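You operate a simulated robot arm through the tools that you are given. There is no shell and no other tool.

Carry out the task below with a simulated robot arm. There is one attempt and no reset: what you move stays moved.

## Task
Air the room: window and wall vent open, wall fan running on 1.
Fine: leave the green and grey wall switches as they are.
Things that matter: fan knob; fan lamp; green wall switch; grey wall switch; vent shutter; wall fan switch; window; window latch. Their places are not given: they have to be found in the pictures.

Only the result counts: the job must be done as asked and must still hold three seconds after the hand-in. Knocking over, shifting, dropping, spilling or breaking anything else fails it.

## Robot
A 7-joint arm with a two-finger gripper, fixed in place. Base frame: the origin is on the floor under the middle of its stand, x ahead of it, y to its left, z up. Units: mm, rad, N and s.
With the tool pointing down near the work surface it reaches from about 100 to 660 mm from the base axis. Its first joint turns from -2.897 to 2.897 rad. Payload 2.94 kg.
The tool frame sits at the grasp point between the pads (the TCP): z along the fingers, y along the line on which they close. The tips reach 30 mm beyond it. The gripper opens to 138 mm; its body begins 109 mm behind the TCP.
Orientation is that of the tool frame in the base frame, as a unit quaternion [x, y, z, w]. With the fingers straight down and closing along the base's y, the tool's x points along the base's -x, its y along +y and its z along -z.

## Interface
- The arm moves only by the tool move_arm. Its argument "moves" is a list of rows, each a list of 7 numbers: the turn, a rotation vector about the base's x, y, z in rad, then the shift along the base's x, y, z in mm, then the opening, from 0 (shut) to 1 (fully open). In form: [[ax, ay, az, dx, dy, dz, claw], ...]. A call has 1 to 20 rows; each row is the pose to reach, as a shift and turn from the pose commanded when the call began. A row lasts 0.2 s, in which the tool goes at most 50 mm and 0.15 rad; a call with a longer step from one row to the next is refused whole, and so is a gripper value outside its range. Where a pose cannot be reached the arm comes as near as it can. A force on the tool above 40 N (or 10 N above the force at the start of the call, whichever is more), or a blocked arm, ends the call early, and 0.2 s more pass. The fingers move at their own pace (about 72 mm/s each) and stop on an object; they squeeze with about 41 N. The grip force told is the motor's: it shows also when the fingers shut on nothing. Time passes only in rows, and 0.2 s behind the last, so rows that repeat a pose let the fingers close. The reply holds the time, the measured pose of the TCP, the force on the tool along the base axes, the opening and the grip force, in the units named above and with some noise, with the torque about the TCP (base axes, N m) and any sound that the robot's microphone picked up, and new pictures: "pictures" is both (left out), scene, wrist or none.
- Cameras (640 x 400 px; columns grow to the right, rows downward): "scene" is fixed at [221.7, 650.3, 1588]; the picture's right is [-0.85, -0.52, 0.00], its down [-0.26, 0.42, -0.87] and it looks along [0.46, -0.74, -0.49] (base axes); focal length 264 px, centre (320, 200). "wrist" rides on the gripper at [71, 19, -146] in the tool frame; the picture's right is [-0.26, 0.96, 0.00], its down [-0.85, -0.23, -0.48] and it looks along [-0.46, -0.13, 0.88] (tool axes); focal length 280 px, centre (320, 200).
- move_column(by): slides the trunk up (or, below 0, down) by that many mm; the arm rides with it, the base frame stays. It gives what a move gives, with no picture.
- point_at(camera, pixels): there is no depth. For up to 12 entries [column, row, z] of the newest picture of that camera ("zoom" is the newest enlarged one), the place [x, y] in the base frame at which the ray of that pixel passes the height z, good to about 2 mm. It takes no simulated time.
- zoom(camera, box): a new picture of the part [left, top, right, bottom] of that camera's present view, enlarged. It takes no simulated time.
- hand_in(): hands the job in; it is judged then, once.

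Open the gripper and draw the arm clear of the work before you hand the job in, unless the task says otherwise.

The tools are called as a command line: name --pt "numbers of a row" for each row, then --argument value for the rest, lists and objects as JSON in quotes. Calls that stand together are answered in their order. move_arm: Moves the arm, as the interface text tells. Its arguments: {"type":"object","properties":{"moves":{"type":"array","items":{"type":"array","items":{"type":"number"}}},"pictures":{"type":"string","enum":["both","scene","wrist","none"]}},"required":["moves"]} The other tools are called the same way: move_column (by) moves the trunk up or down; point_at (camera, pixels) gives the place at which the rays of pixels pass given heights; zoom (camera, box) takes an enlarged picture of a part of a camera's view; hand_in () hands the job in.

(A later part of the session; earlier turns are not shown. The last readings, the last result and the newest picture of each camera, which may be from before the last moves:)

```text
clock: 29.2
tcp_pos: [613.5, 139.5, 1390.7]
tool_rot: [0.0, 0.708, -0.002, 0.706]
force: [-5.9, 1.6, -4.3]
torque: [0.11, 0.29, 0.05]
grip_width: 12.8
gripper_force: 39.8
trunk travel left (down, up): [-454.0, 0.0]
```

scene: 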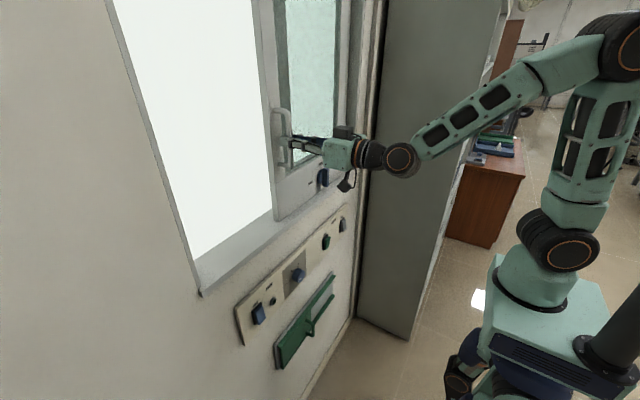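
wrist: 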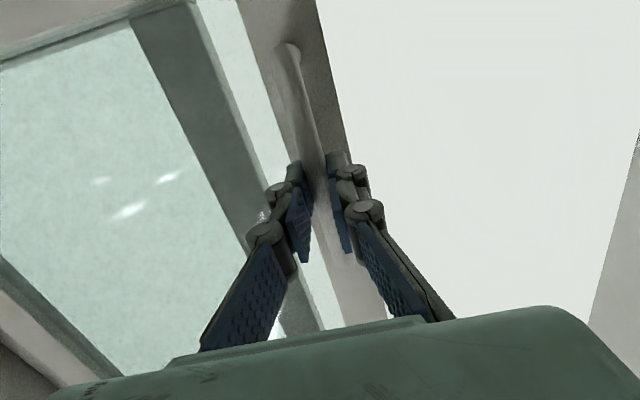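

Window is open by ~270 mm. I continue to the end of its travel with smaller steps.

move_arm --pt "0 0 0 0 -8 0 0" --pt "0 0 0 0 -16 0 0" --pt "0 0 0 0 -24 0 0" --pt "0 0 0 0 -32 0 0" --pt "0 0 0 0 -40 0 0" --pt "0 0 0 0 -48 0 0" --pt "0 0 0 0 -56 0 0" --pt "0 0 0 0 -64 0 0" --pt "0 0 0 0 -70 0 0"

```text
clock: 30.6
tcp_pos: [614.5, 112.5, 1392.2]
tool_rot: [-0.014, 0.709, 0.007, 0.705]
force: [7.9, 18.4, 0.8]
torque: [0.42, 0.45, 0.34]
grip_width: 12.6
gripper_force: 39.2
trunk travel left (down, up): [-454.0, 0.0]
stopped in row 6: the force on the tool passed its limit at 43 N (the readings are from after the stop); the commanded pose is now the measured one
```

scene: 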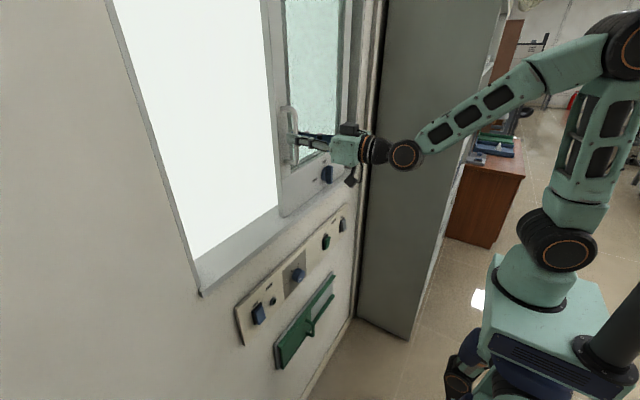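
wrist: 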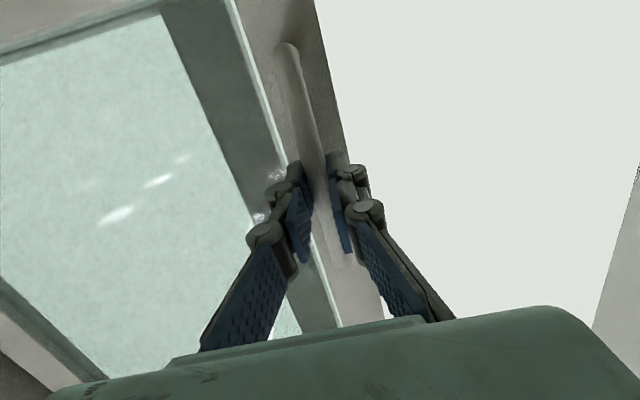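

The sash hit its end stop at handle y≈112 (≈300 mm open). I release the handle and back off.

move_arm --pt "0 0 0 0 0 0 0.15" --pt "0 0 0 0 0 0 0.32" --pt "0 0 0 -5 0 0 0.35" --pt "0 0 0 -18 0 0 0.35" --pt "0 0 0 -32 0 0 0.35" --pt "0 0 0 -46 0 0 0.35" --pt "0 0 0 -60 0 0 0.35" --pt "0 0 0 -60 0 0 0.35"

```text
clock: 32.4
tcp_pos: [554.3, 103.8, 1388.4]
tool_rot: [-0.01, 0.711, 0.006, 0.703]
force: [0.0, 0.3, 0.4]
torque: [-0.03, 0.01, -0.01]
grip_width: 48.2
gripper_force: 0.0
trunk travel left (down, up): [-454.0, 0.0]
```

scene: 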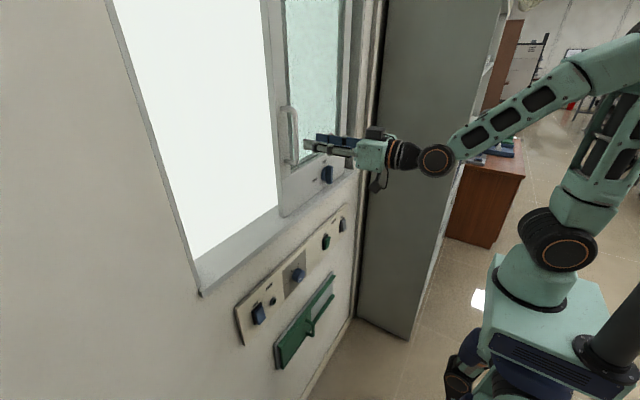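
wrist: 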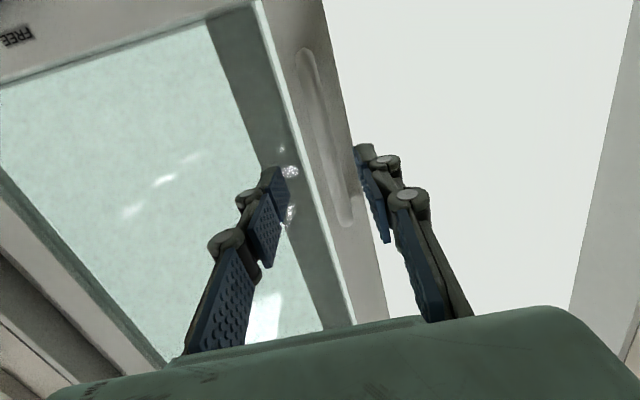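

Window stays open. Next are the panel and vent, which lie lower, so I lower the trunk; the fingertips (x≈584) stay clear of everything on the wall (knob front ≈608).

move_column --by -200

```text
clock: 34.6
tcp_pos: [553.5, 103.5, 1190.1]
tool_rot: [-0.01, 0.709, 0.006, 0.705]
force: [-0.6, 0.3, 0.7]
torque: [0.04, -0.02, -0.03]
grip_width: 48.5
gripper_force: 0.0
trunk travel left (down, up): [-254.0, 200.0]
```

The trunk moved as expected with the TCP following. I lower the rest of the way.

move_column --by -240

zoom --camera "scene" --box '[200, 80, 400, 380]'

zoom --camera "wrist" --box '[0, 0, 640, 400]'

```text
clock: 37.1
tcp_pos: [553.4, 105.7, 950.8]
tool_rot: [-0.009, 0.71, 0.005, 0.704]
force: [0.2, -0.1, -0.2]
torque: [0.0, -0.02, -0.04]
grip_width: 48.5
gripper_force: 0.1
trunk travel left (down, up): [-14.0, 440.0]
```

```text
1.33 times, centred on (300, 230) of scene
```

zoom: 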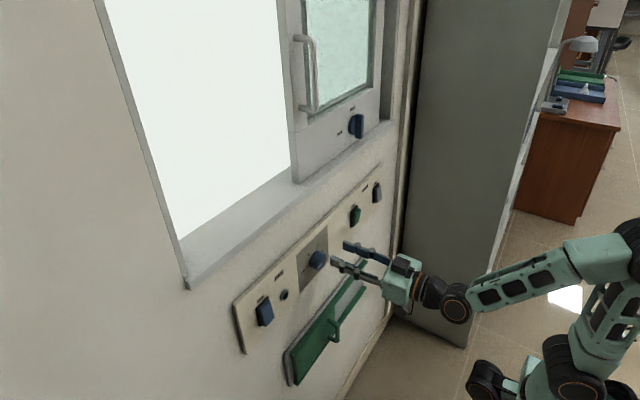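

```text
1.00 times, centred on (320, 200) of wrist (not enlarged: the box is as wide or as high as the picture)
```

zoom: 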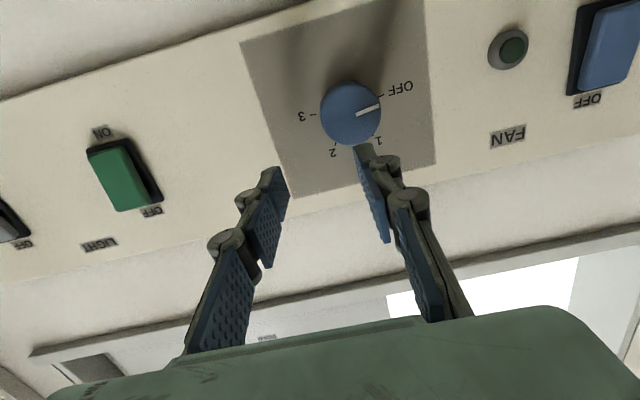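

Very clear view now: the knob at (350,112) points at OFF; switches have ON below and OFF above. I zoom in on the knob, and on the green and fan switches.

zoom --camera "wrist" --box '[270, 50, 430, 180]'

zoom --camera "wrist" --box '[480, 0, 640, 150]'

zoom --camera "wrist" --box '[0, 110, 180, 260]'

point_at --camera "wrist" --pixels '[[350, 112, 930], [350, 112, 940], [350, 112, 950], [508, 48, 930], [508, 48, 940], [607, 47, 930], [607, 47, 940], [433, 165, 950], [433, 165, 970]]'

```text
3.08 times, centred on (350, 115) of wrist
```

zoom: 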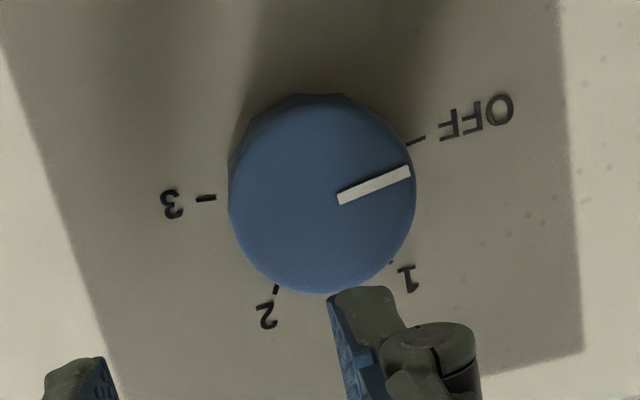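

```text
2.67 times, centred on (560, 75) of wrist
```

zoom: 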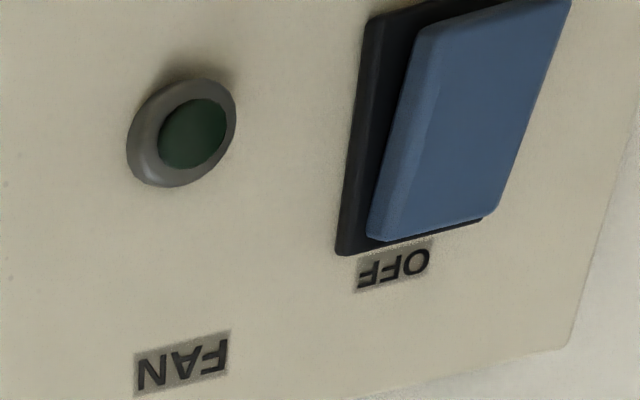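

```text
2.67 times, centred on (90, 185) of wrist
```

zoom: 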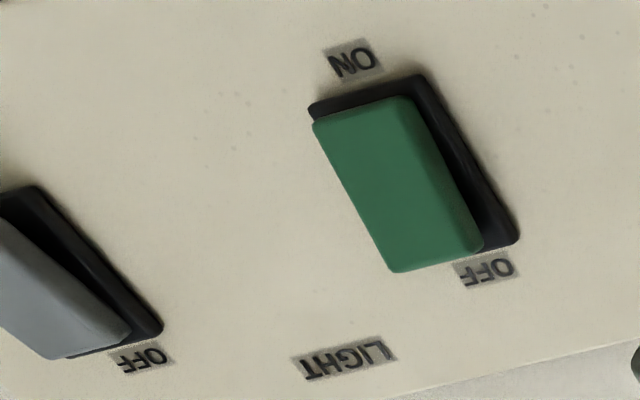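

```text
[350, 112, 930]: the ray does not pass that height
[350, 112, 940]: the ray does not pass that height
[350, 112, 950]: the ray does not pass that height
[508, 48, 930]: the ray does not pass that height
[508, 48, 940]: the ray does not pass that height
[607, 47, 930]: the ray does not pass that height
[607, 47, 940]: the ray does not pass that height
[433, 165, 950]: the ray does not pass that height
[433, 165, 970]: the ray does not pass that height
```

The dial geometry gives a knob axis at about (y 133, z 926), diameter ≈42 mm, front x≈608, with OFF at ~103° left of up and "1" at ~35° left of up, so a +68° turn about x is needed. I align with it, rolled -1.2 rad so that the turn ends at level.

move_arm --pt "-0.1 0 0 0 3 -3 0.5" --pt "-0.2 0 0 0 6 -5 0.55" --pt "-0.32 0 0 0 9 -8 0.6" --pt "-0.44 0 0 0 12 -10 0.6" --pt "-0.56 0 0 0 15 -13 0.6" --pt "-0.68 0 0 0 18 -15 0.6" --pt "-0.8 0 0 0 21 -18 0.6" --pt "-0.92 0 0 0 24 -20 0.6" --pt "-1.04 0 0 0 26 -22 0.6" --pt "-1.14 0 0 0 28 -24 0.6" --pt "-1.2 0 0 0 28 -24 0.6" --pt "-1.2 0 0 0 28 -24 0.6"

```text
clock: 39.7
tcp_pos: [553.2, 131.9, 926.9]
tool_rot: [-0.409, 0.589, -0.394, 0.576]
force: [0.3, -0.4, 0.6]
torque: [-0.04, 0.0, 0.01]
grip_width: 82.8
gripper_force: 0.0
trunk travel left (down, up): [-14.0, 440.0]
```

scene: 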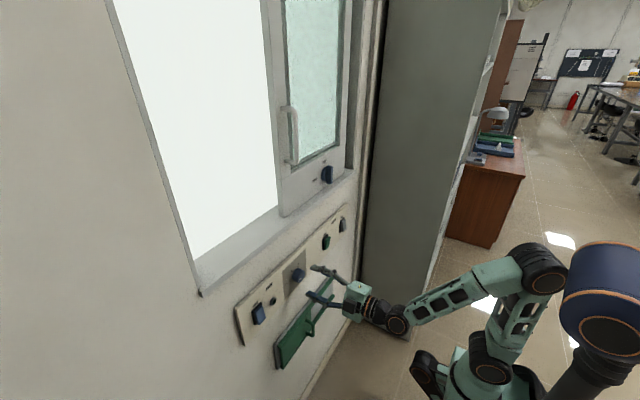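
wrist: 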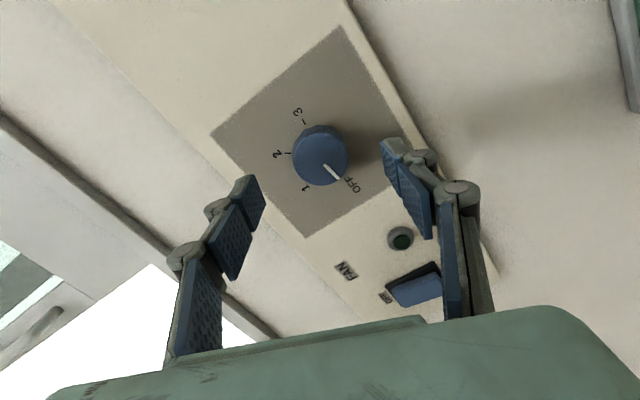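

I zoom on the knob from this angle and take rays for its face centre.

zoom --camera "wrist" --box '[230, 80, 430, 230]'

point_at --camera "wrist" --pixels '[[320, 161, 920], [320, 161, 930], [294, 158, 920], [294, 158, 930], [346, 158, 920], [346, 158, 930]]'

point_at --camera "scene" --pixels '[[301, 276.6, 920], [301, 276.6, 930]]'

```text
2.67 times, centred on (330, 155) of wrist
```

zoom: 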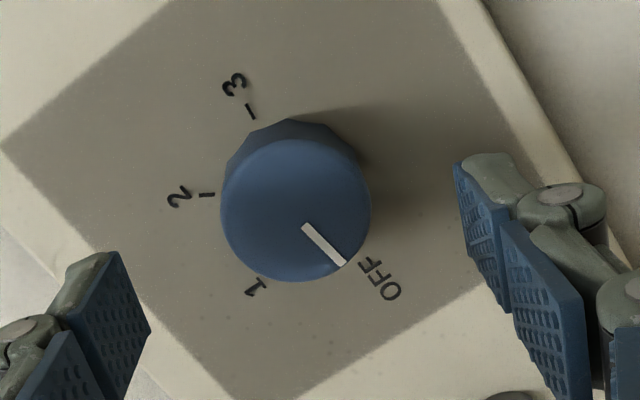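

```text
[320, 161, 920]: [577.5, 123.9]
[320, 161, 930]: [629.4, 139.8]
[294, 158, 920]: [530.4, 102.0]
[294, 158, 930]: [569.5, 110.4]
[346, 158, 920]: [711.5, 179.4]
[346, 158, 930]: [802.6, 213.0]
```

```text
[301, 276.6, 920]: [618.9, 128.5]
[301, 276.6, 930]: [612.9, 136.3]
```

Knob axis ≈ (134, 927), face x≈613. I centre and advance so the tips overlap the knob sides.

move_arm --pt "0 0 0 8 1.5 0 0.5" --pt "0 0 0 18 1.5 0 0.5" --pt "0 0 0 28 1.5 0 0.5" --pt "0 0 0 35 1.5 0 0.5" --pt "0 0 0 40 1.5 0 0.5" --pt "0 0 0 40 1.5 0 0.5"

```text
clock: 41.1
tcp_pos: [593.4, 133.1, 928.7]
tool_rot: [-0.407, 0.588, -0.394, 0.578]
force: [0.6, 0.9, 0.1]
torque: [-0.01, 0.0, 0.02]
grip_width: 69.2
gripper_force: 0.1
trunk travel left (down, up): [-14.0, 440.0]
```

scene: 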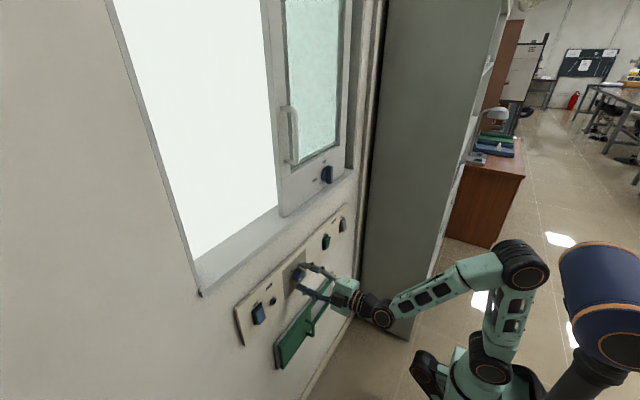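
wrist: 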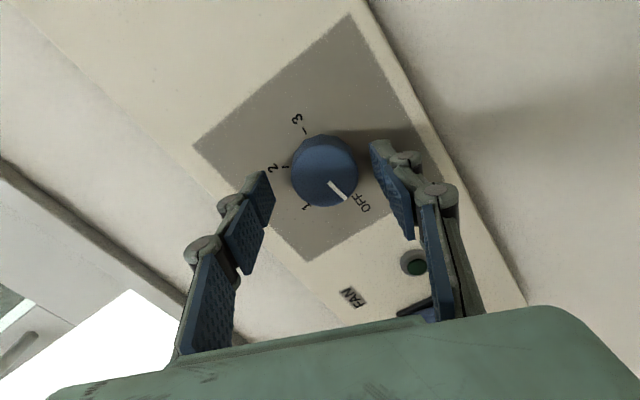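

The knob sits between the fingertips without contact. I close on it.

move_arm --pt "0 0 0 2 0 0 0.3" --pt "0 0 0 2 0 0 0.15" --pt "0 0 0 2 0 0 0.15" --pt "0 0 0 2 0 0 0.15"

zoom --camera "wrist" --box '[200, 80, 440, 260]'

```text
clock: 42.1
tcp_pos: [593.3, 134.3, 928.3]
tool_rot: [-0.408, 0.589, -0.393, 0.577]
force: [-12.5, 2.2, -14.2]
torque: [-0.01, 0.19, 0.23]
grip_width: 43.2
gripper_force: 45.0
trunk travel left (down, up): [-14.0, 440.0]
```

scene: 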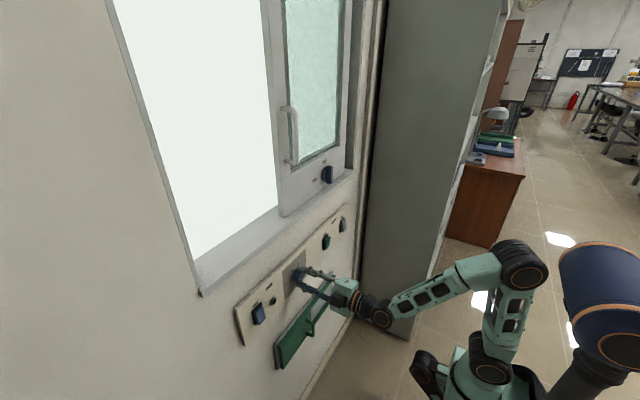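
wrist: 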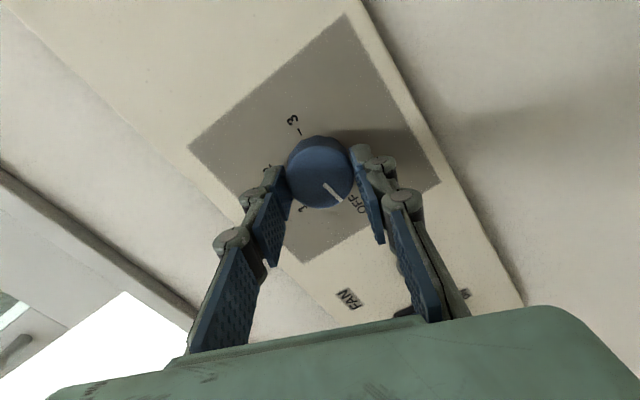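

```text
2.22 times, centred on (320, 170) of wrist
```

zoom: 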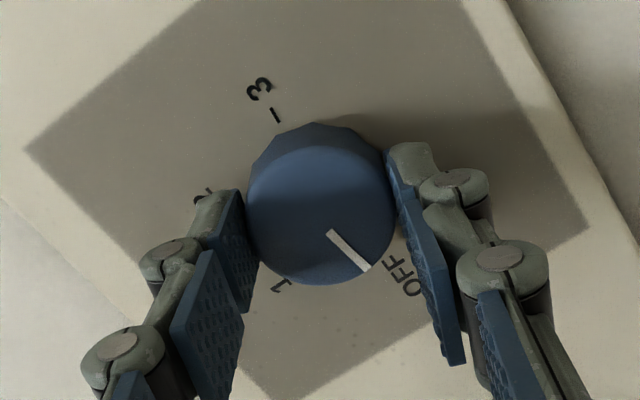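

Gripped at 43 mm. Now I turn +68° (1.19 rad) about x in steps.

move_arm --pt "0.1 0 0 1 0 0 0.15" --pt "0.2 0 0 1 0 0 0.15" --pt "0.3 0 0 1 0 0 0.15" --pt "0.4 0 0 1 0 0 0.15" --pt "0.5 0 0 1 0 0 0.15" --pt "0.6 0 0 1 0 0 0.15" --pt "0.7 0 0 1 0 0 0.15" --pt "0.8 0 0 1 0 0 0.15" --pt "0.9 0 0 1 0 0 0.15" --pt "1.0 0 0 1 0 0 0.15" --pt "1.1 0 0 1 0 0 0.15" --pt "1.19 0 0 1 0 0 0.15" --pt "1.19 0 0 1 0 0 0.15"

zoom --camera "wrist" --box '[200, 80, 440, 260]'

```text
clock: 44.9
tcp_pos: [594.1, 134.9, 925.6]
tool_rot: [-0.014, 0.71, 0.003, 0.705]
force: [-22.7, 2.4, -16.9]
torque: [0.0, 0.59, 0.13]
grip_width: 43.3
gripper_force: 44.9
trunk travel left (down, up): [-14.0, 440.0]
```

scene: 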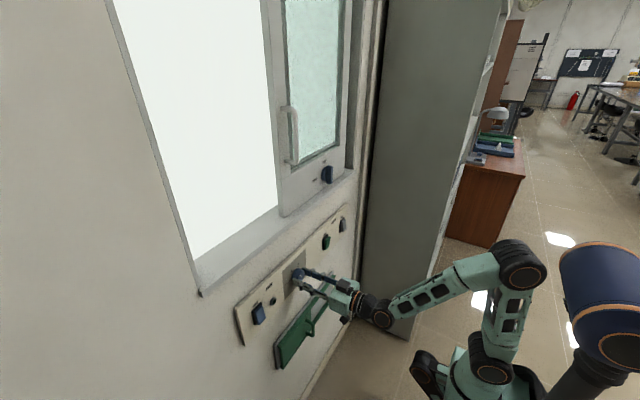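
wrist: 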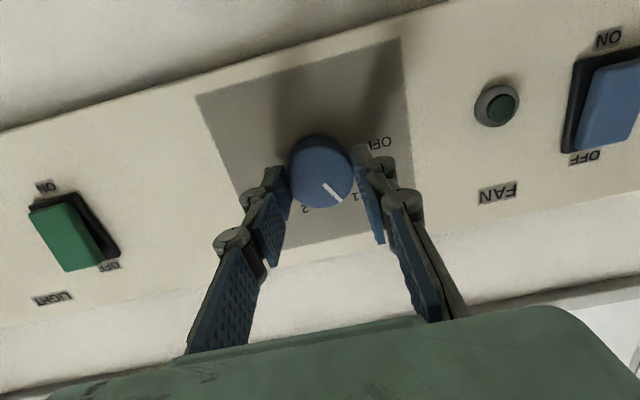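

```text
2.22 times, centred on (320, 170) of wrist
```

zoom: 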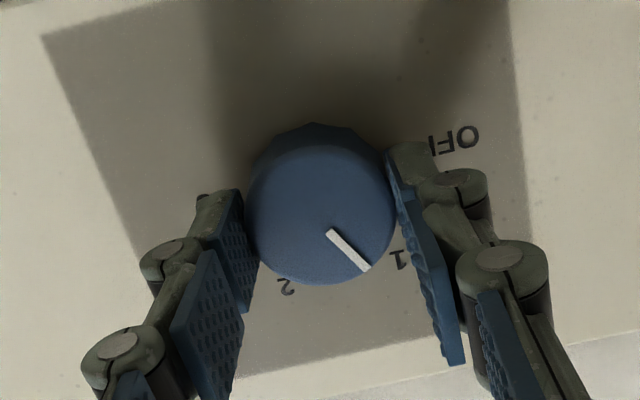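

The knob turned together with the fingers, no slip. I release and back off a bit to check where the pointer lies.

move_arm --pt "0 0 0 0 0 0 0.35" --pt "0 0 0 0 0 0 0.5" --pt "0 0 0 -2 0 0 0.55" --pt "0 0 0 -12 0 0 0.55" --pt "0 0 0 -24 0 0 0.55" --pt "0 0 0 -34 0 0 0.55" --pt "0 0 0 -40 0 0 0.55" --pt "0 0 0 -40 0 0 0.55"

zoom --camera "wrist" --box '[230, 50, 410, 190]'

```text
clock: 46.7
tcp_pos: [557.2, 133.0, 922.7]
tool_rot: [-0.014, 0.712, 0.002, 0.702]
force: [0.2, 0.4, 0.3]
torque: [-0.02, -0.02, -0.05]
grip_width: 75.6
gripper_force: 0.2
trunk travel left (down, up): [-14.0, 440.0]
```

scene: 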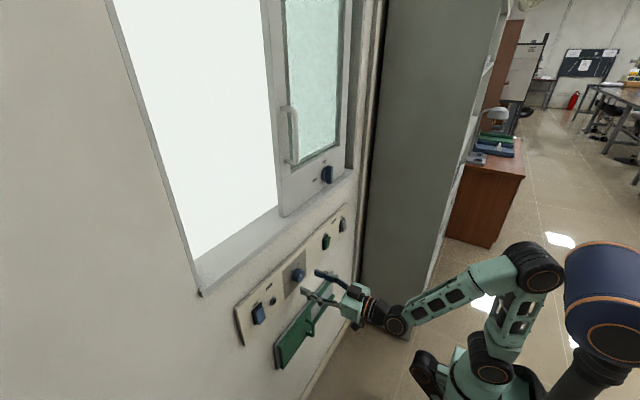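
wrist: 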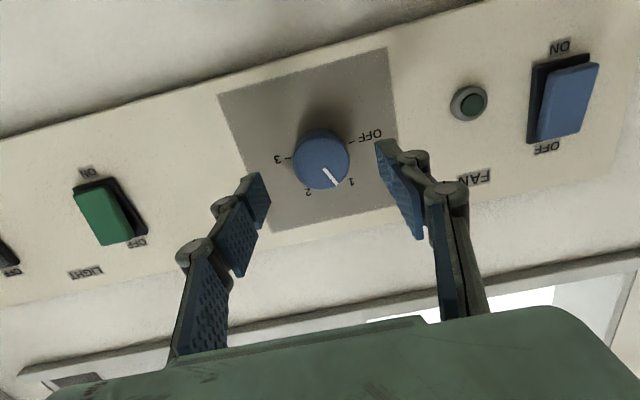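

```text
2.86 times, centred on (320, 120) of wrist
```

zoom: 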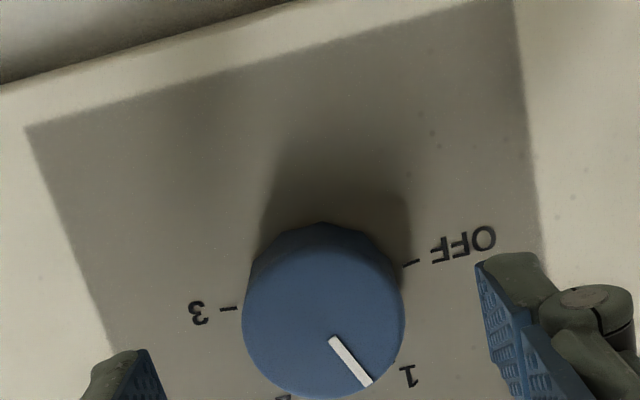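

From this view the pointer seems slightly past "1" (towards 2), but parallax matters. I raise the tool so the camera looks perpendicular at the dial.

move_arm --pt "0 0 0 0 -6 20 0.55" --pt "0 0 0 0 -12 40 0.55" --pt "0 0 0 0 -16 58 0.55" --pt "0 0 0 0 -18 74 0.55" --pt "0 0 0 0 -18 74 0.55"

zoom --camera "wrist" --box '[250, 0, 410, 110]'

```text
clock: 47.9
tcp_pos: [558.9, 117.1, 996.3]
tool_rot: [-0.016, 0.713, 0.003, 0.701]
force: [0.4, 0.1, 0.1]
torque: [0.01, 0.01, 0.01]
grip_width: 76.0
gripper_force: 0.1
trunk travel left (down, up): [-14.0, 440.0]
```

scene: 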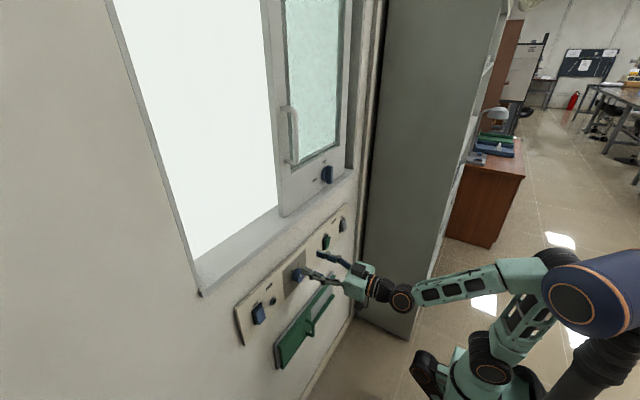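
wrist: 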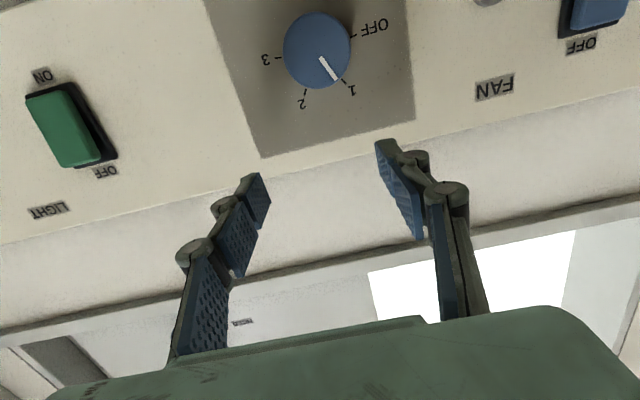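

```text
3.64 times, centred on (330, 55) of wrist
```

zoom: 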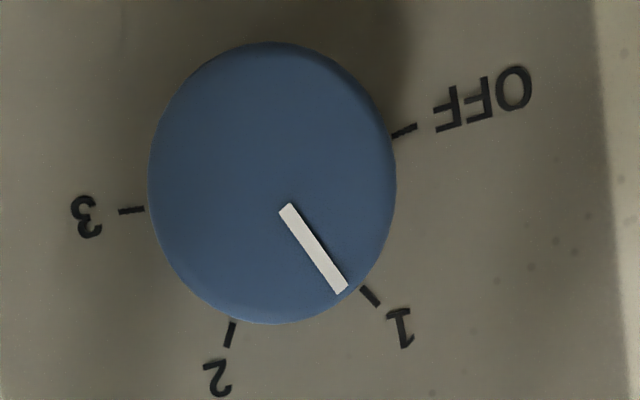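

From the head-on view, the pointer (direction ~57° in the picture) is ~10° past the "1" tick (~47°). I go back, regrip and turn it back by about 0.15 rad.

move_arm --pt "0.004 -0.004 -0.006 0 5 -20 0.55" --pt "0.009 -0.008 -0.012 0 10 -40 0.55" --pt "0.014 -0.012 -0.018 0 14 -56 0.55" --pt "0.018 -0.017 -0.026 0 17 -69 0.55" --pt "0.018 -0.017 -0.026 12 17 -69 0.55" --pt "0.018 -0.017 -0.026 24 17 -69 0.55" --pt "0.018 -0.017 -0.026 34 17 -69 0.55" --pt "0.018 -0.017 -0.026 36 17 -69 0.55" --pictures "wrist"

```text
clock: 49.7
tcp_pos: [591.6, 131.0, 934.6]
tool_rot: [0.003, 0.702, -0.001, 0.712]
force: [-0.2, -0.7, 0.3]
torque: [-0.02, 0.02, 0.01]
grip_width: 75.7
gripper_force: 0.0
trunk travel left (down, up): [-14.0, 440.0]
```

wrist: 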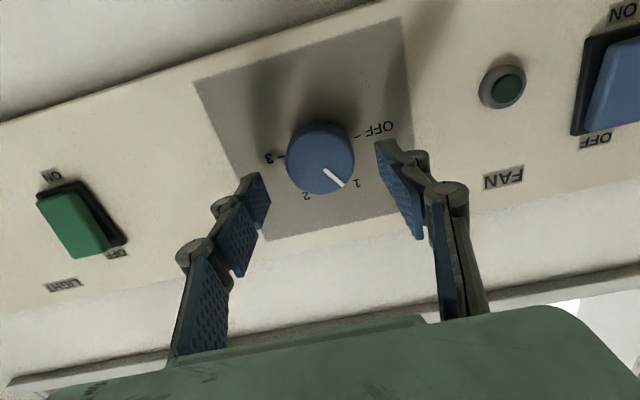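

The TCP is at (591.6,131,934.6), so I shift +3 in y and -7 in z to centre on the knob before closing.

move_arm --pt "0 0.01 0 0 3 -7 0.55" --pt "0 0.01 0 2 3 -7 0.5" --pt "0 0.01 0 2 3 -7 0.5" --pictures "wrist"

```text
clock: 50.5
tcp_pos: [594.0, 134.7, 927.6]
tool_rot: [0.003, 0.705, 0.0, 0.709]
force: [0.2, 0.0, -1.2]
torque: [-0.01, -0.02, 0.04]
grip_width: 69.1
gripper_force: 0.1
trunk travel left (down, up): [-14.0, 440.0]
```

wrist: 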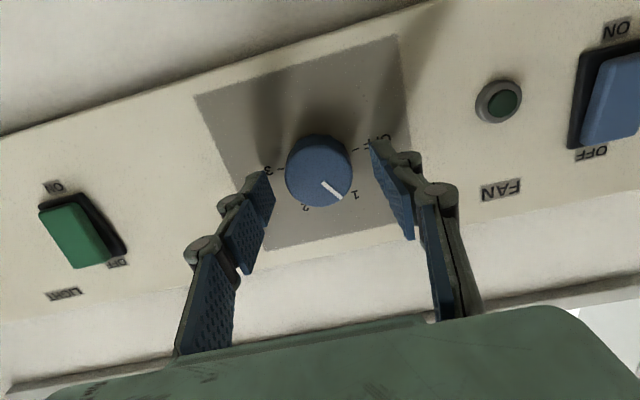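

Centred at (594,134.7,927.6). I close on the knob and turn back by 0.15 rad, then hold a moment.

move_arm --pt "0 0 0 0 0 0 0.3" --pt "0 0 0 0 0 0 0.15" --pt "0 0 0 0 0 0 0.15" --pt "0 0 0 0 0 0 0.15" --pt "-0.05 0 0 0 0 0 0.15" --pt "-0.1 0 0 0 0 0 0.15" --pt "-0.15 0 0 0 0 0 0.15" --pt "-0.15 0 0 0 0 0 0.15" --pt "-0.15 0 0 0 0 0 0.35" --pt "-0.15 0 0 0 0 0 0.55" --pt "-0.15 0 0 0 0 0 0.55" --pt "-0.15 0 0 -15 0 0 0.55" --pt "-0.15 0 0 -30 0 0 0.55" --pt "-0.15 0 0 -38 0 0 0.55" --pictures "wrist"

```text
clock: 53.5
tcp_pos: [557.7, 135.2, 924.0]
tool_rot: [-0.051, 0.705, -0.054, 0.705]
force: [-0.2, 0.7, -0.6]
torque: [0.03, -0.01, 0.02]
grip_width: 76.1
gripper_force: 0.1
trunk travel left (down, up): [-14.0, 440.0]
```

wrist: 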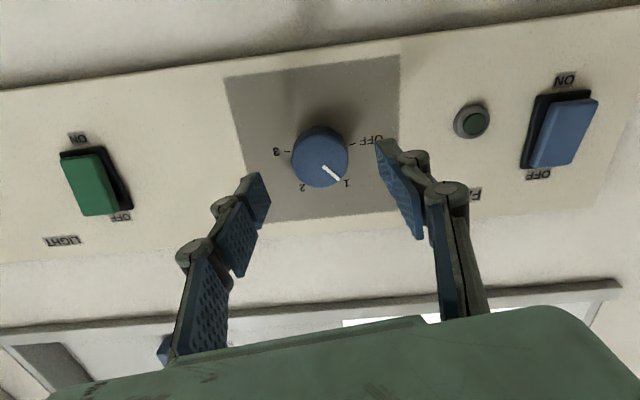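

Now I raise the tool again for the head-on look at the dial.

move_arm --pt "0.04 0 0 0 -6 20 0.55" --pt "0.08 0 0 0 -12 40 0.5" --pt "0.12 0 0 0 -16 58 0.4" --pt "0.15 0 0 0 -18 74 0.3" --pt "0.15 0 0 0 -18 74 0.3" --pictures "wrist"

zoom --camera "wrist" --box '[250, 0, 410, 110]'

```text
clock: 54.7
tcp_pos: [557.9, 118.5, 994.1]
tool_rot: [0.002, 0.71, -0.001, 0.704]
force: [0.3, 0.2, -0.4]
torque: [0.0, -0.02, 0.0]
grip_width: 41.1
gripper_force: 0.0
trunk travel left (down, up): [-14.0, 440.0]
```

wrist: 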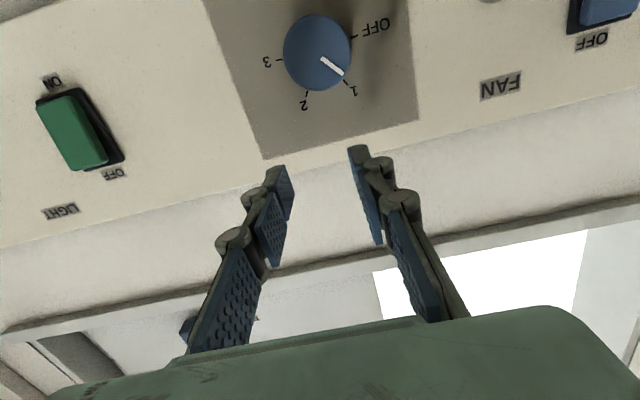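

```text
3.64 times, centred on (330, 55) of wrist
```

zoom: 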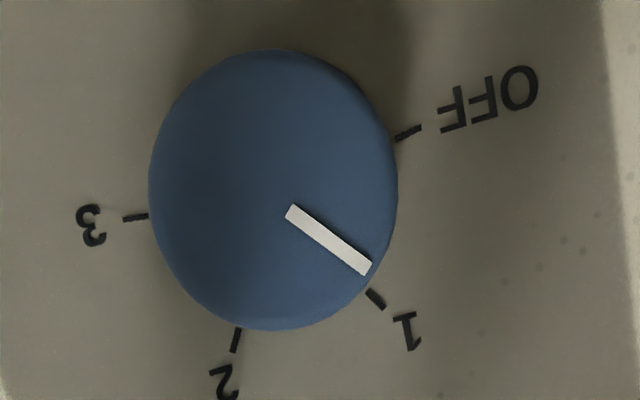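

Now the pointer measures ~41° left of up versus the "1" tick at ~33°, so it's about 8° short. I go back for a careful small correction, checking pictures at each stage.

move_arm --pt "0 0 0 0 5 -20 0.45" --pt "0 0 0 0 10 -40 0.5" --pt "0 0 0 0 14 -56 0.5" --pt "0 0 0 0 16 -68 0.5" --pt "0 0 0 0 16 -68 0.5" --pictures "none"

```text
clock: 55.9
tcp_pos: [556.3, 133.3, 931.3]
tool_rot: [0.002, 0.706, -0.001, 0.708]
force: [-0.9, -1.1, 0.3]
torque: [0.01, 0.02, -0.01]
grip_width: 69.2
gripper_force: 0.0
trunk travel left (down, up): [-14.0, 440.0]
```

Readings: (556.3,133.3,931.3). I correct by +1 in y, -4 in z, and advance 37 mm.

move_arm --pt "0 0 0 0 1 -4 0.5" --pt "0 0 0 12 1 -4 0.5" --pt "0 0 0 24 1 -4 0.5" --pt "0 0 0 34 1 -4 0.5" --pt "0 0 0 36 1 -4 0.5" --pt "0 0 0 36 1 -4 0.5" --pt "0 0 0 36 1 -4 0.5" --pictures "wrist"

zoom --camera "wrist" --box '[220, 90, 420, 230]'

```text
clock: 57.5
tcp_pos: [592.4, 132.9, 928.6]
tool_rot: [0.003, 0.705, -0.001, 0.709]
force: [-0.1, 0.5, 0.1]
torque: [-0.01, 0.01, 0.0]
grip_width: 69.0
gripper_force: 0.0
trunk travel left (down, up): [-14.0, 440.0]
```

wrist: 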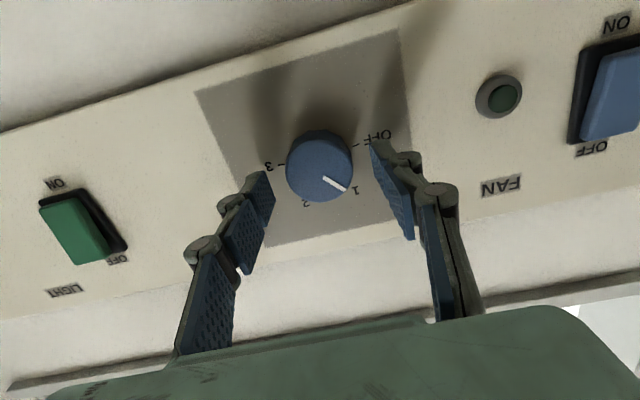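

```text
2.86 times, centred on (320, 160) of wrist
```

zoom: 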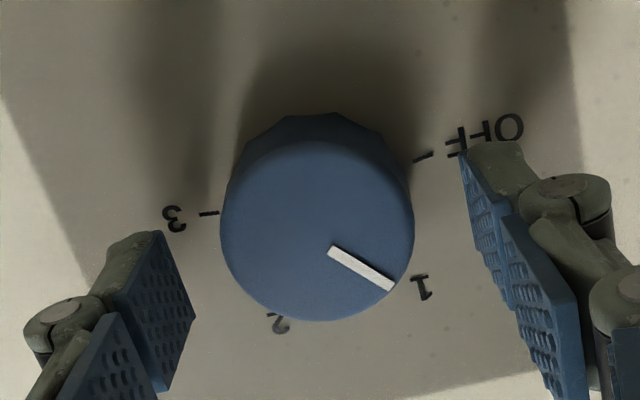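

Pointer before gripping: (331,251)→(392,286) in this zoom. I close gently and look again.

move_arm --pt "0 0 0 0 0 0 0.38" --pt "0 0 0 0 0 0 0.25" --pt "0 0 0 0 0 0 0.25" --pt "0 0 0 0 0 0 0.25" --pictures "wrist"

zoom --camera "wrist" --box '[220, 90, 420, 230]'

```text
clock: 58.5
tcp_pos: [592.0, 133.9, 929.9]
tool_rot: [0.002, 0.705, 0.0, 0.709]
force: [1.3, 2.2, 0.6]
torque: [0.0, 0.05, 0.14]
grip_width: 42.8
gripper_force: 44.8
trunk travel left (down, up): [-14.0, 440.0]
```

wrist: 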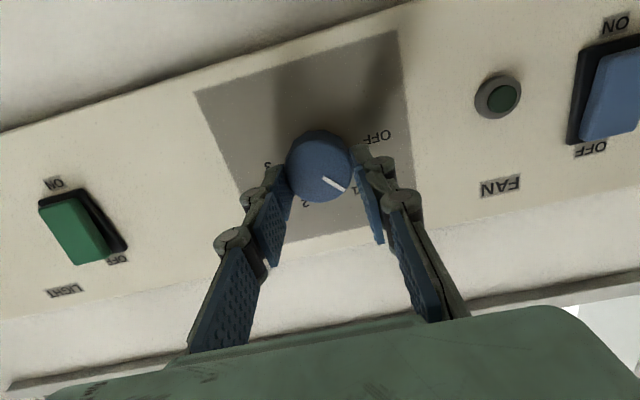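

```text
2.86 times, centred on (320, 160) of wrist
```

zoom: 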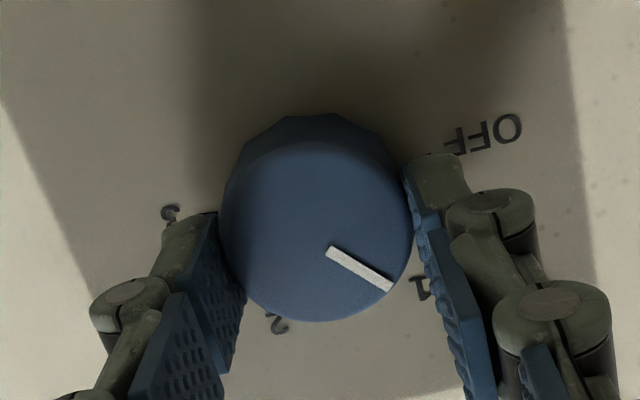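

Gripping leaves the pointer unchanged and forces are small. I turn +0.14 rad and look before releasing.

move_arm --pt "0.05 0 0 0 0 0 0.25" --pt "0.1 0 0 0 0 0 0.25" --pt "0.14 0 0 0 0 0 0.25" --pt "0.14 0 0 0 0 0 0.25" --pt "0.14 0 0 0 0 0 0.25" --pictures "wrist"

zoom --camera "wrist" --box '[220, 90, 420, 230]'

```text
clock: 59.7
tcp_pos: [593.1, 134.1, 928.0]
tool_rot: [0.052, 0.703, 0.049, 0.707]
force: [4.2, 1.5, 1.2]
torque: [0.0, -0.2, 0.09]
grip_width: 42.5
gripper_force: 45.4
trunk travel left (down, up): [-14.0, 440.0]
```

wrist: 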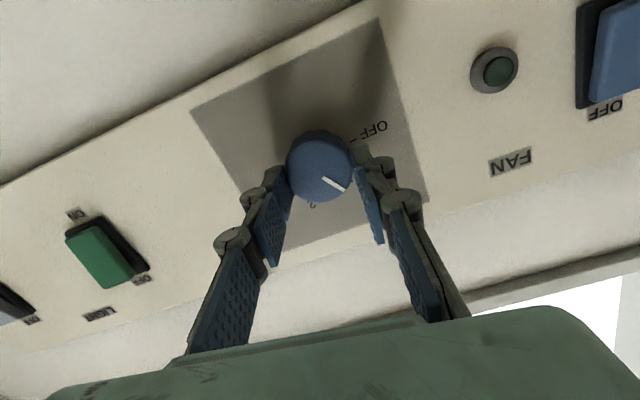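

```text
2.86 times, centred on (320, 160) of wrist
```

zoom: 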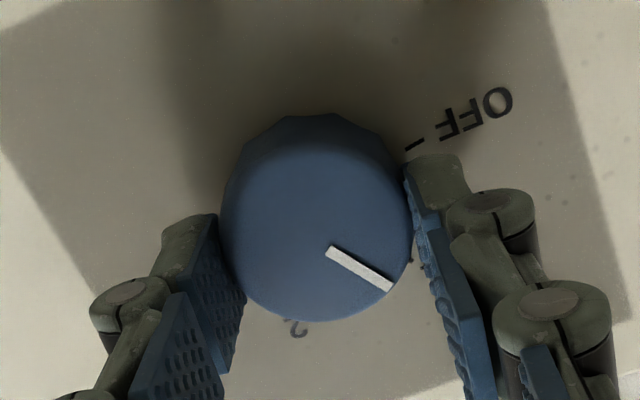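

The knob followed. Now I open slowly in place and look again before retreating.

move_arm --pt "0.14 0 0 0 0 0 0.33" --pt "0.14 0 0 0 0 0 0.38" --pt "0.14 0 0 0 0 0 0.48" --pt "0.14 0 0 0 0 0 0.5" --pictures "wrist"

zoom --camera "wrist" --box '[220, 90, 420, 230]'

```text
clock: 60.7
tcp_pos: [591.9, 135.2, 929.9]
tool_rot: [0.101, 0.698, 0.098, 0.702]
force: [-0.4, -0.1, 0.2]
torque: [-0.01, -0.01, -0.01]
grip_width: 69.1
gripper_force: 0.1
trunk travel left (down, up): [-14.0, 440.0]
```

wrist: 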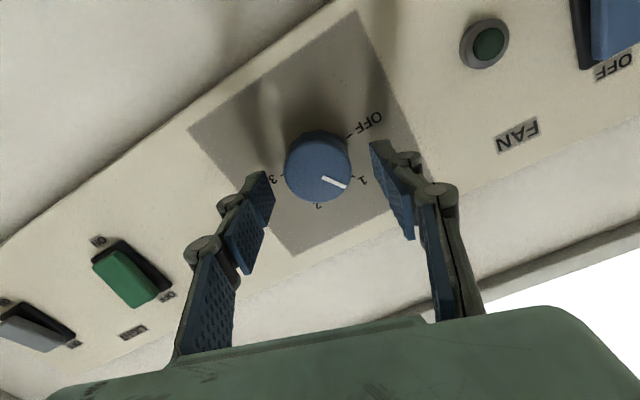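

```text
2.86 times, centred on (320, 160) of wrist
```

zoom: 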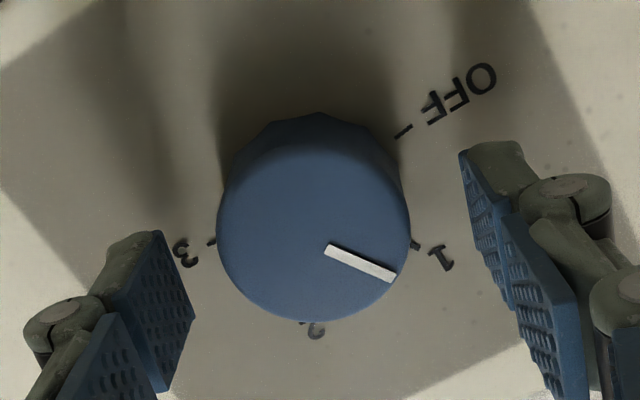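

I notice I repeated the 0.14 turn while opening, so the knob may have gone slightly further. I back off, level the tool and raise it for a head-on check.

move_arm --pt "0 0 0 -12 0 0 0.5" --pt "0 0 0 -24 0 0 0.5" --pt "-0.05 0 0 -34 0 0 0.5" --pt "-0.12 0 0 -34 -6 16 0.5" --pt "-0.2 0 0 -34 -10 34 0.4" --pt "-0.28 0 0 -34 -14 50 0.3" --pt "-0.28 0 0 -34 -16 66 0.3" --pt "-0.28 0 0 -34 -16 66 0.3" --pt "-0.28 0 0 -34 -16 66 0.3" --pictures "wrist"

zoom --camera "wrist" --box '[250, 0, 410, 110]'

```text
clock: 62.7
tcp_pos: [559.9, 118.8, 987.0]
tool_rot: [0.001, 0.71, -0.001, 0.704]
force: [-0.1, -0.6, 0.5]
torque: [-0.02, 0.0, 0.04]
grip_width: 41.5
gripper_force: 0.1
trunk travel left (down, up): [-14.0, 440.0]
```

wrist: 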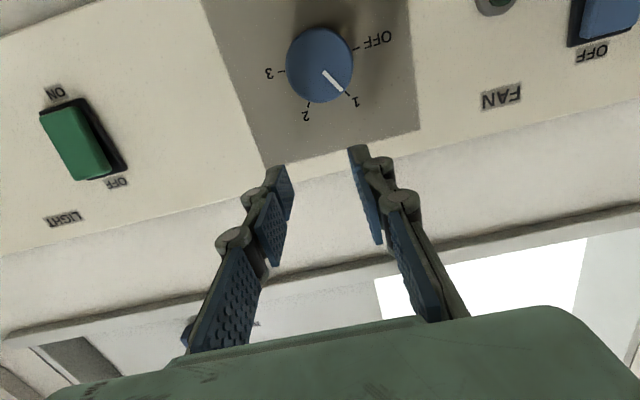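

```text
3.64 times, centred on (330, 55) of wrist
```

zoom: 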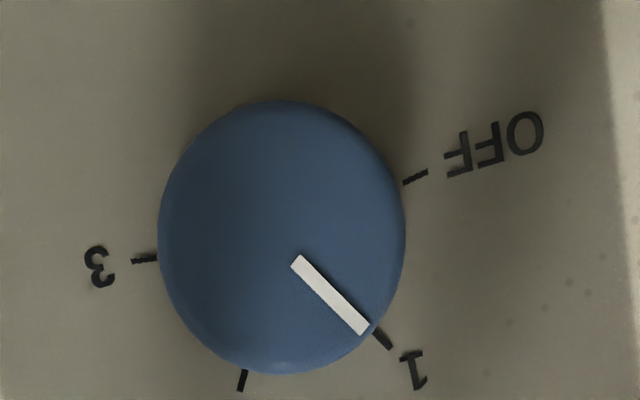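

The pointer now lines up exactly with the "1" tick. Next is the fan switch: I close the gripper and move in front of it (y≈300).

move_arm --pt "0 0 0 0 20 -5 0.2" --pt "0 0 0 0 45 -12 0.1" --pt "0 0 0 -2 75 -20 0" --pt "0 0 0 -4 105 -28 0" --pt "0 0 0 -4 135 -36 0" --pt "0 0 0 -4 160 -44 0" --pt "0 0 0 -4 176 -50 0" --pt "0 0 0 -4 182 -52 0" --pt "0 0 0 -4 182 -52 0"

zoom --camera "wrist" --box '[240, 20, 480, 200]'

```text
clock: 64.7
tcp_pos: [552.8, 301.1, 943.4]
tool_rot: [0.004, 0.705, -0.002, 0.709]
force: [0.4, -0.3, -1.3]
torque: [-0.02, -0.05, -0.02]
grip_width: 0.0
gripper_force: 28.2
trunk travel left (down, up): [-14.0, 440.0]
```

scene: 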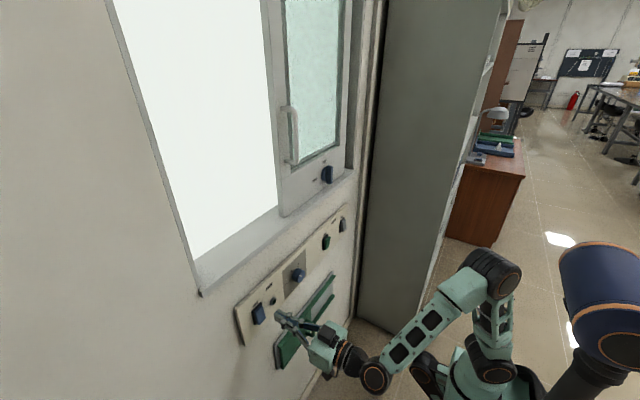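
wrist: 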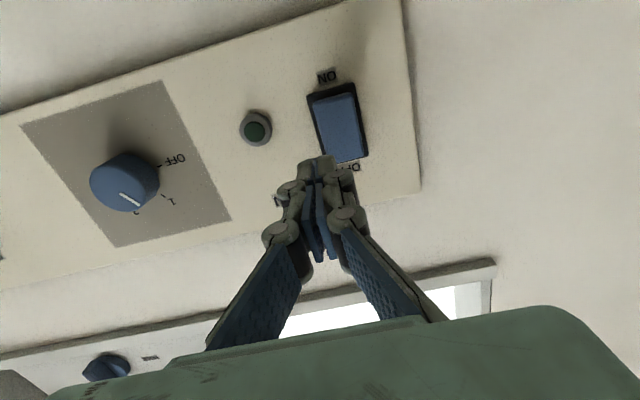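

```text
2.22 times, centred on (360, 110) of wrist
```

zoom: 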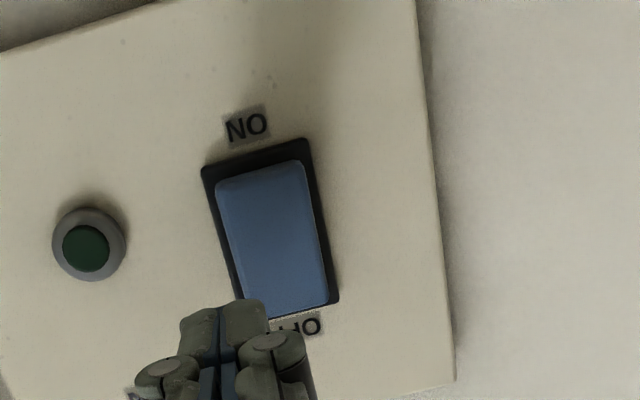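

The rocker's ON end (lower, zoom ~(260,180)) protrudes, so it is OFF now; lamp is dark. I take rays for the rocker's ON end, centre and OFF end.

point_at --camera "wrist" --pixels '[[333, 103, 900], [333, 103, 910], [333, 103, 920], [339.7, 128, 920], [339.7, 128, 930], [346.5, 155, 940], [346.5, 155, 950], [322, 96, 905], [322, 96, 915]]'

zoom --camera "scene" --box '[220, 270, 320, 350]'

```text
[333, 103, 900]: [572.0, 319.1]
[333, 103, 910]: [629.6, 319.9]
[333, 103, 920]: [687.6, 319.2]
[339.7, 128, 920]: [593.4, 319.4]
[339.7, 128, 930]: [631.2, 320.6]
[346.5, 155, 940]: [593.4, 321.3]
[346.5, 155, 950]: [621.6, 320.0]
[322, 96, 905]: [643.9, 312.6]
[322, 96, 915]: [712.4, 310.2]
```

```text
5.00 times, centred on (270, 310) of scene
```

zoom: 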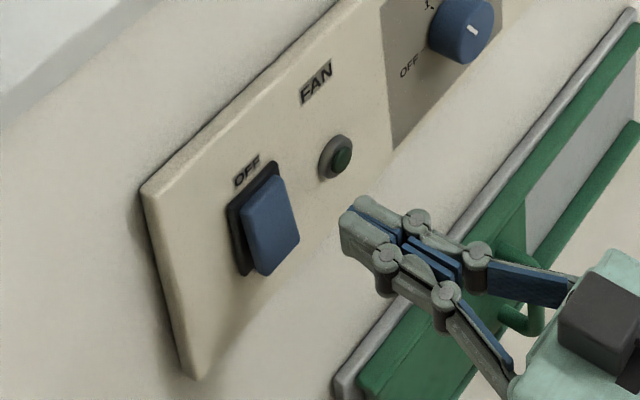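

Rocker spans z≈907–949 at y≈320. I align the closed fingertips with its lower (ON) end at z≈909.

move_arm --pt "0 0 0 0 7 -12 0" --pt "0 0 0 0 14 -24 0" --pt "0 0 0 0 19 -34 0" --pt "0 0 0 4 19 -34 0" --pt "0 0 0 4 19 -34 0"

```text
clock: 65.9
tcp_pos: [559.1, 319.6, 908.5]
tool_rot: [0.003, 0.705, 0.0, 0.709]
force: [0.7, -0.1, 0.1]
torque: [0.02, 0.04, 0.02]
grip_width: 0.0
gripper_force: 28.5
trunk travel left (down, up): [-14.0, 440.0]
```

scene: 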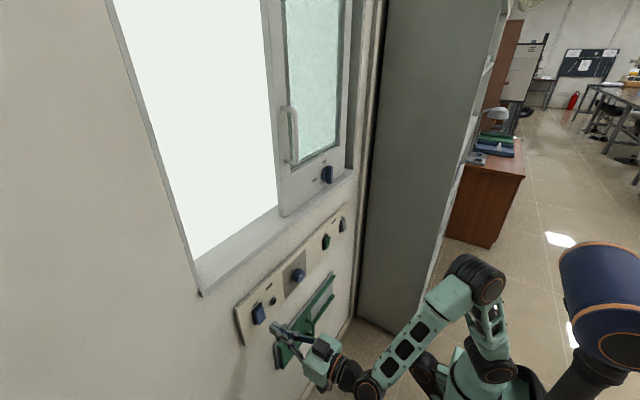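
wrist: 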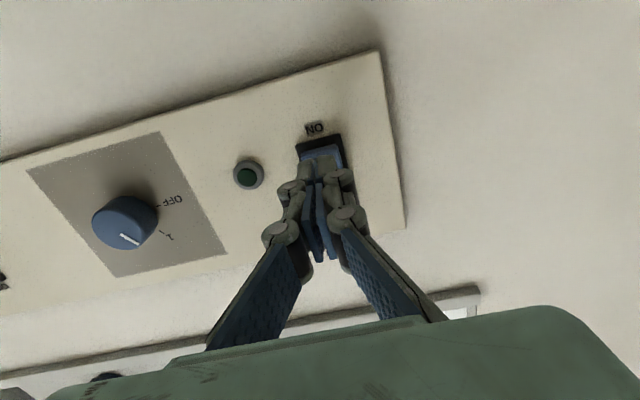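

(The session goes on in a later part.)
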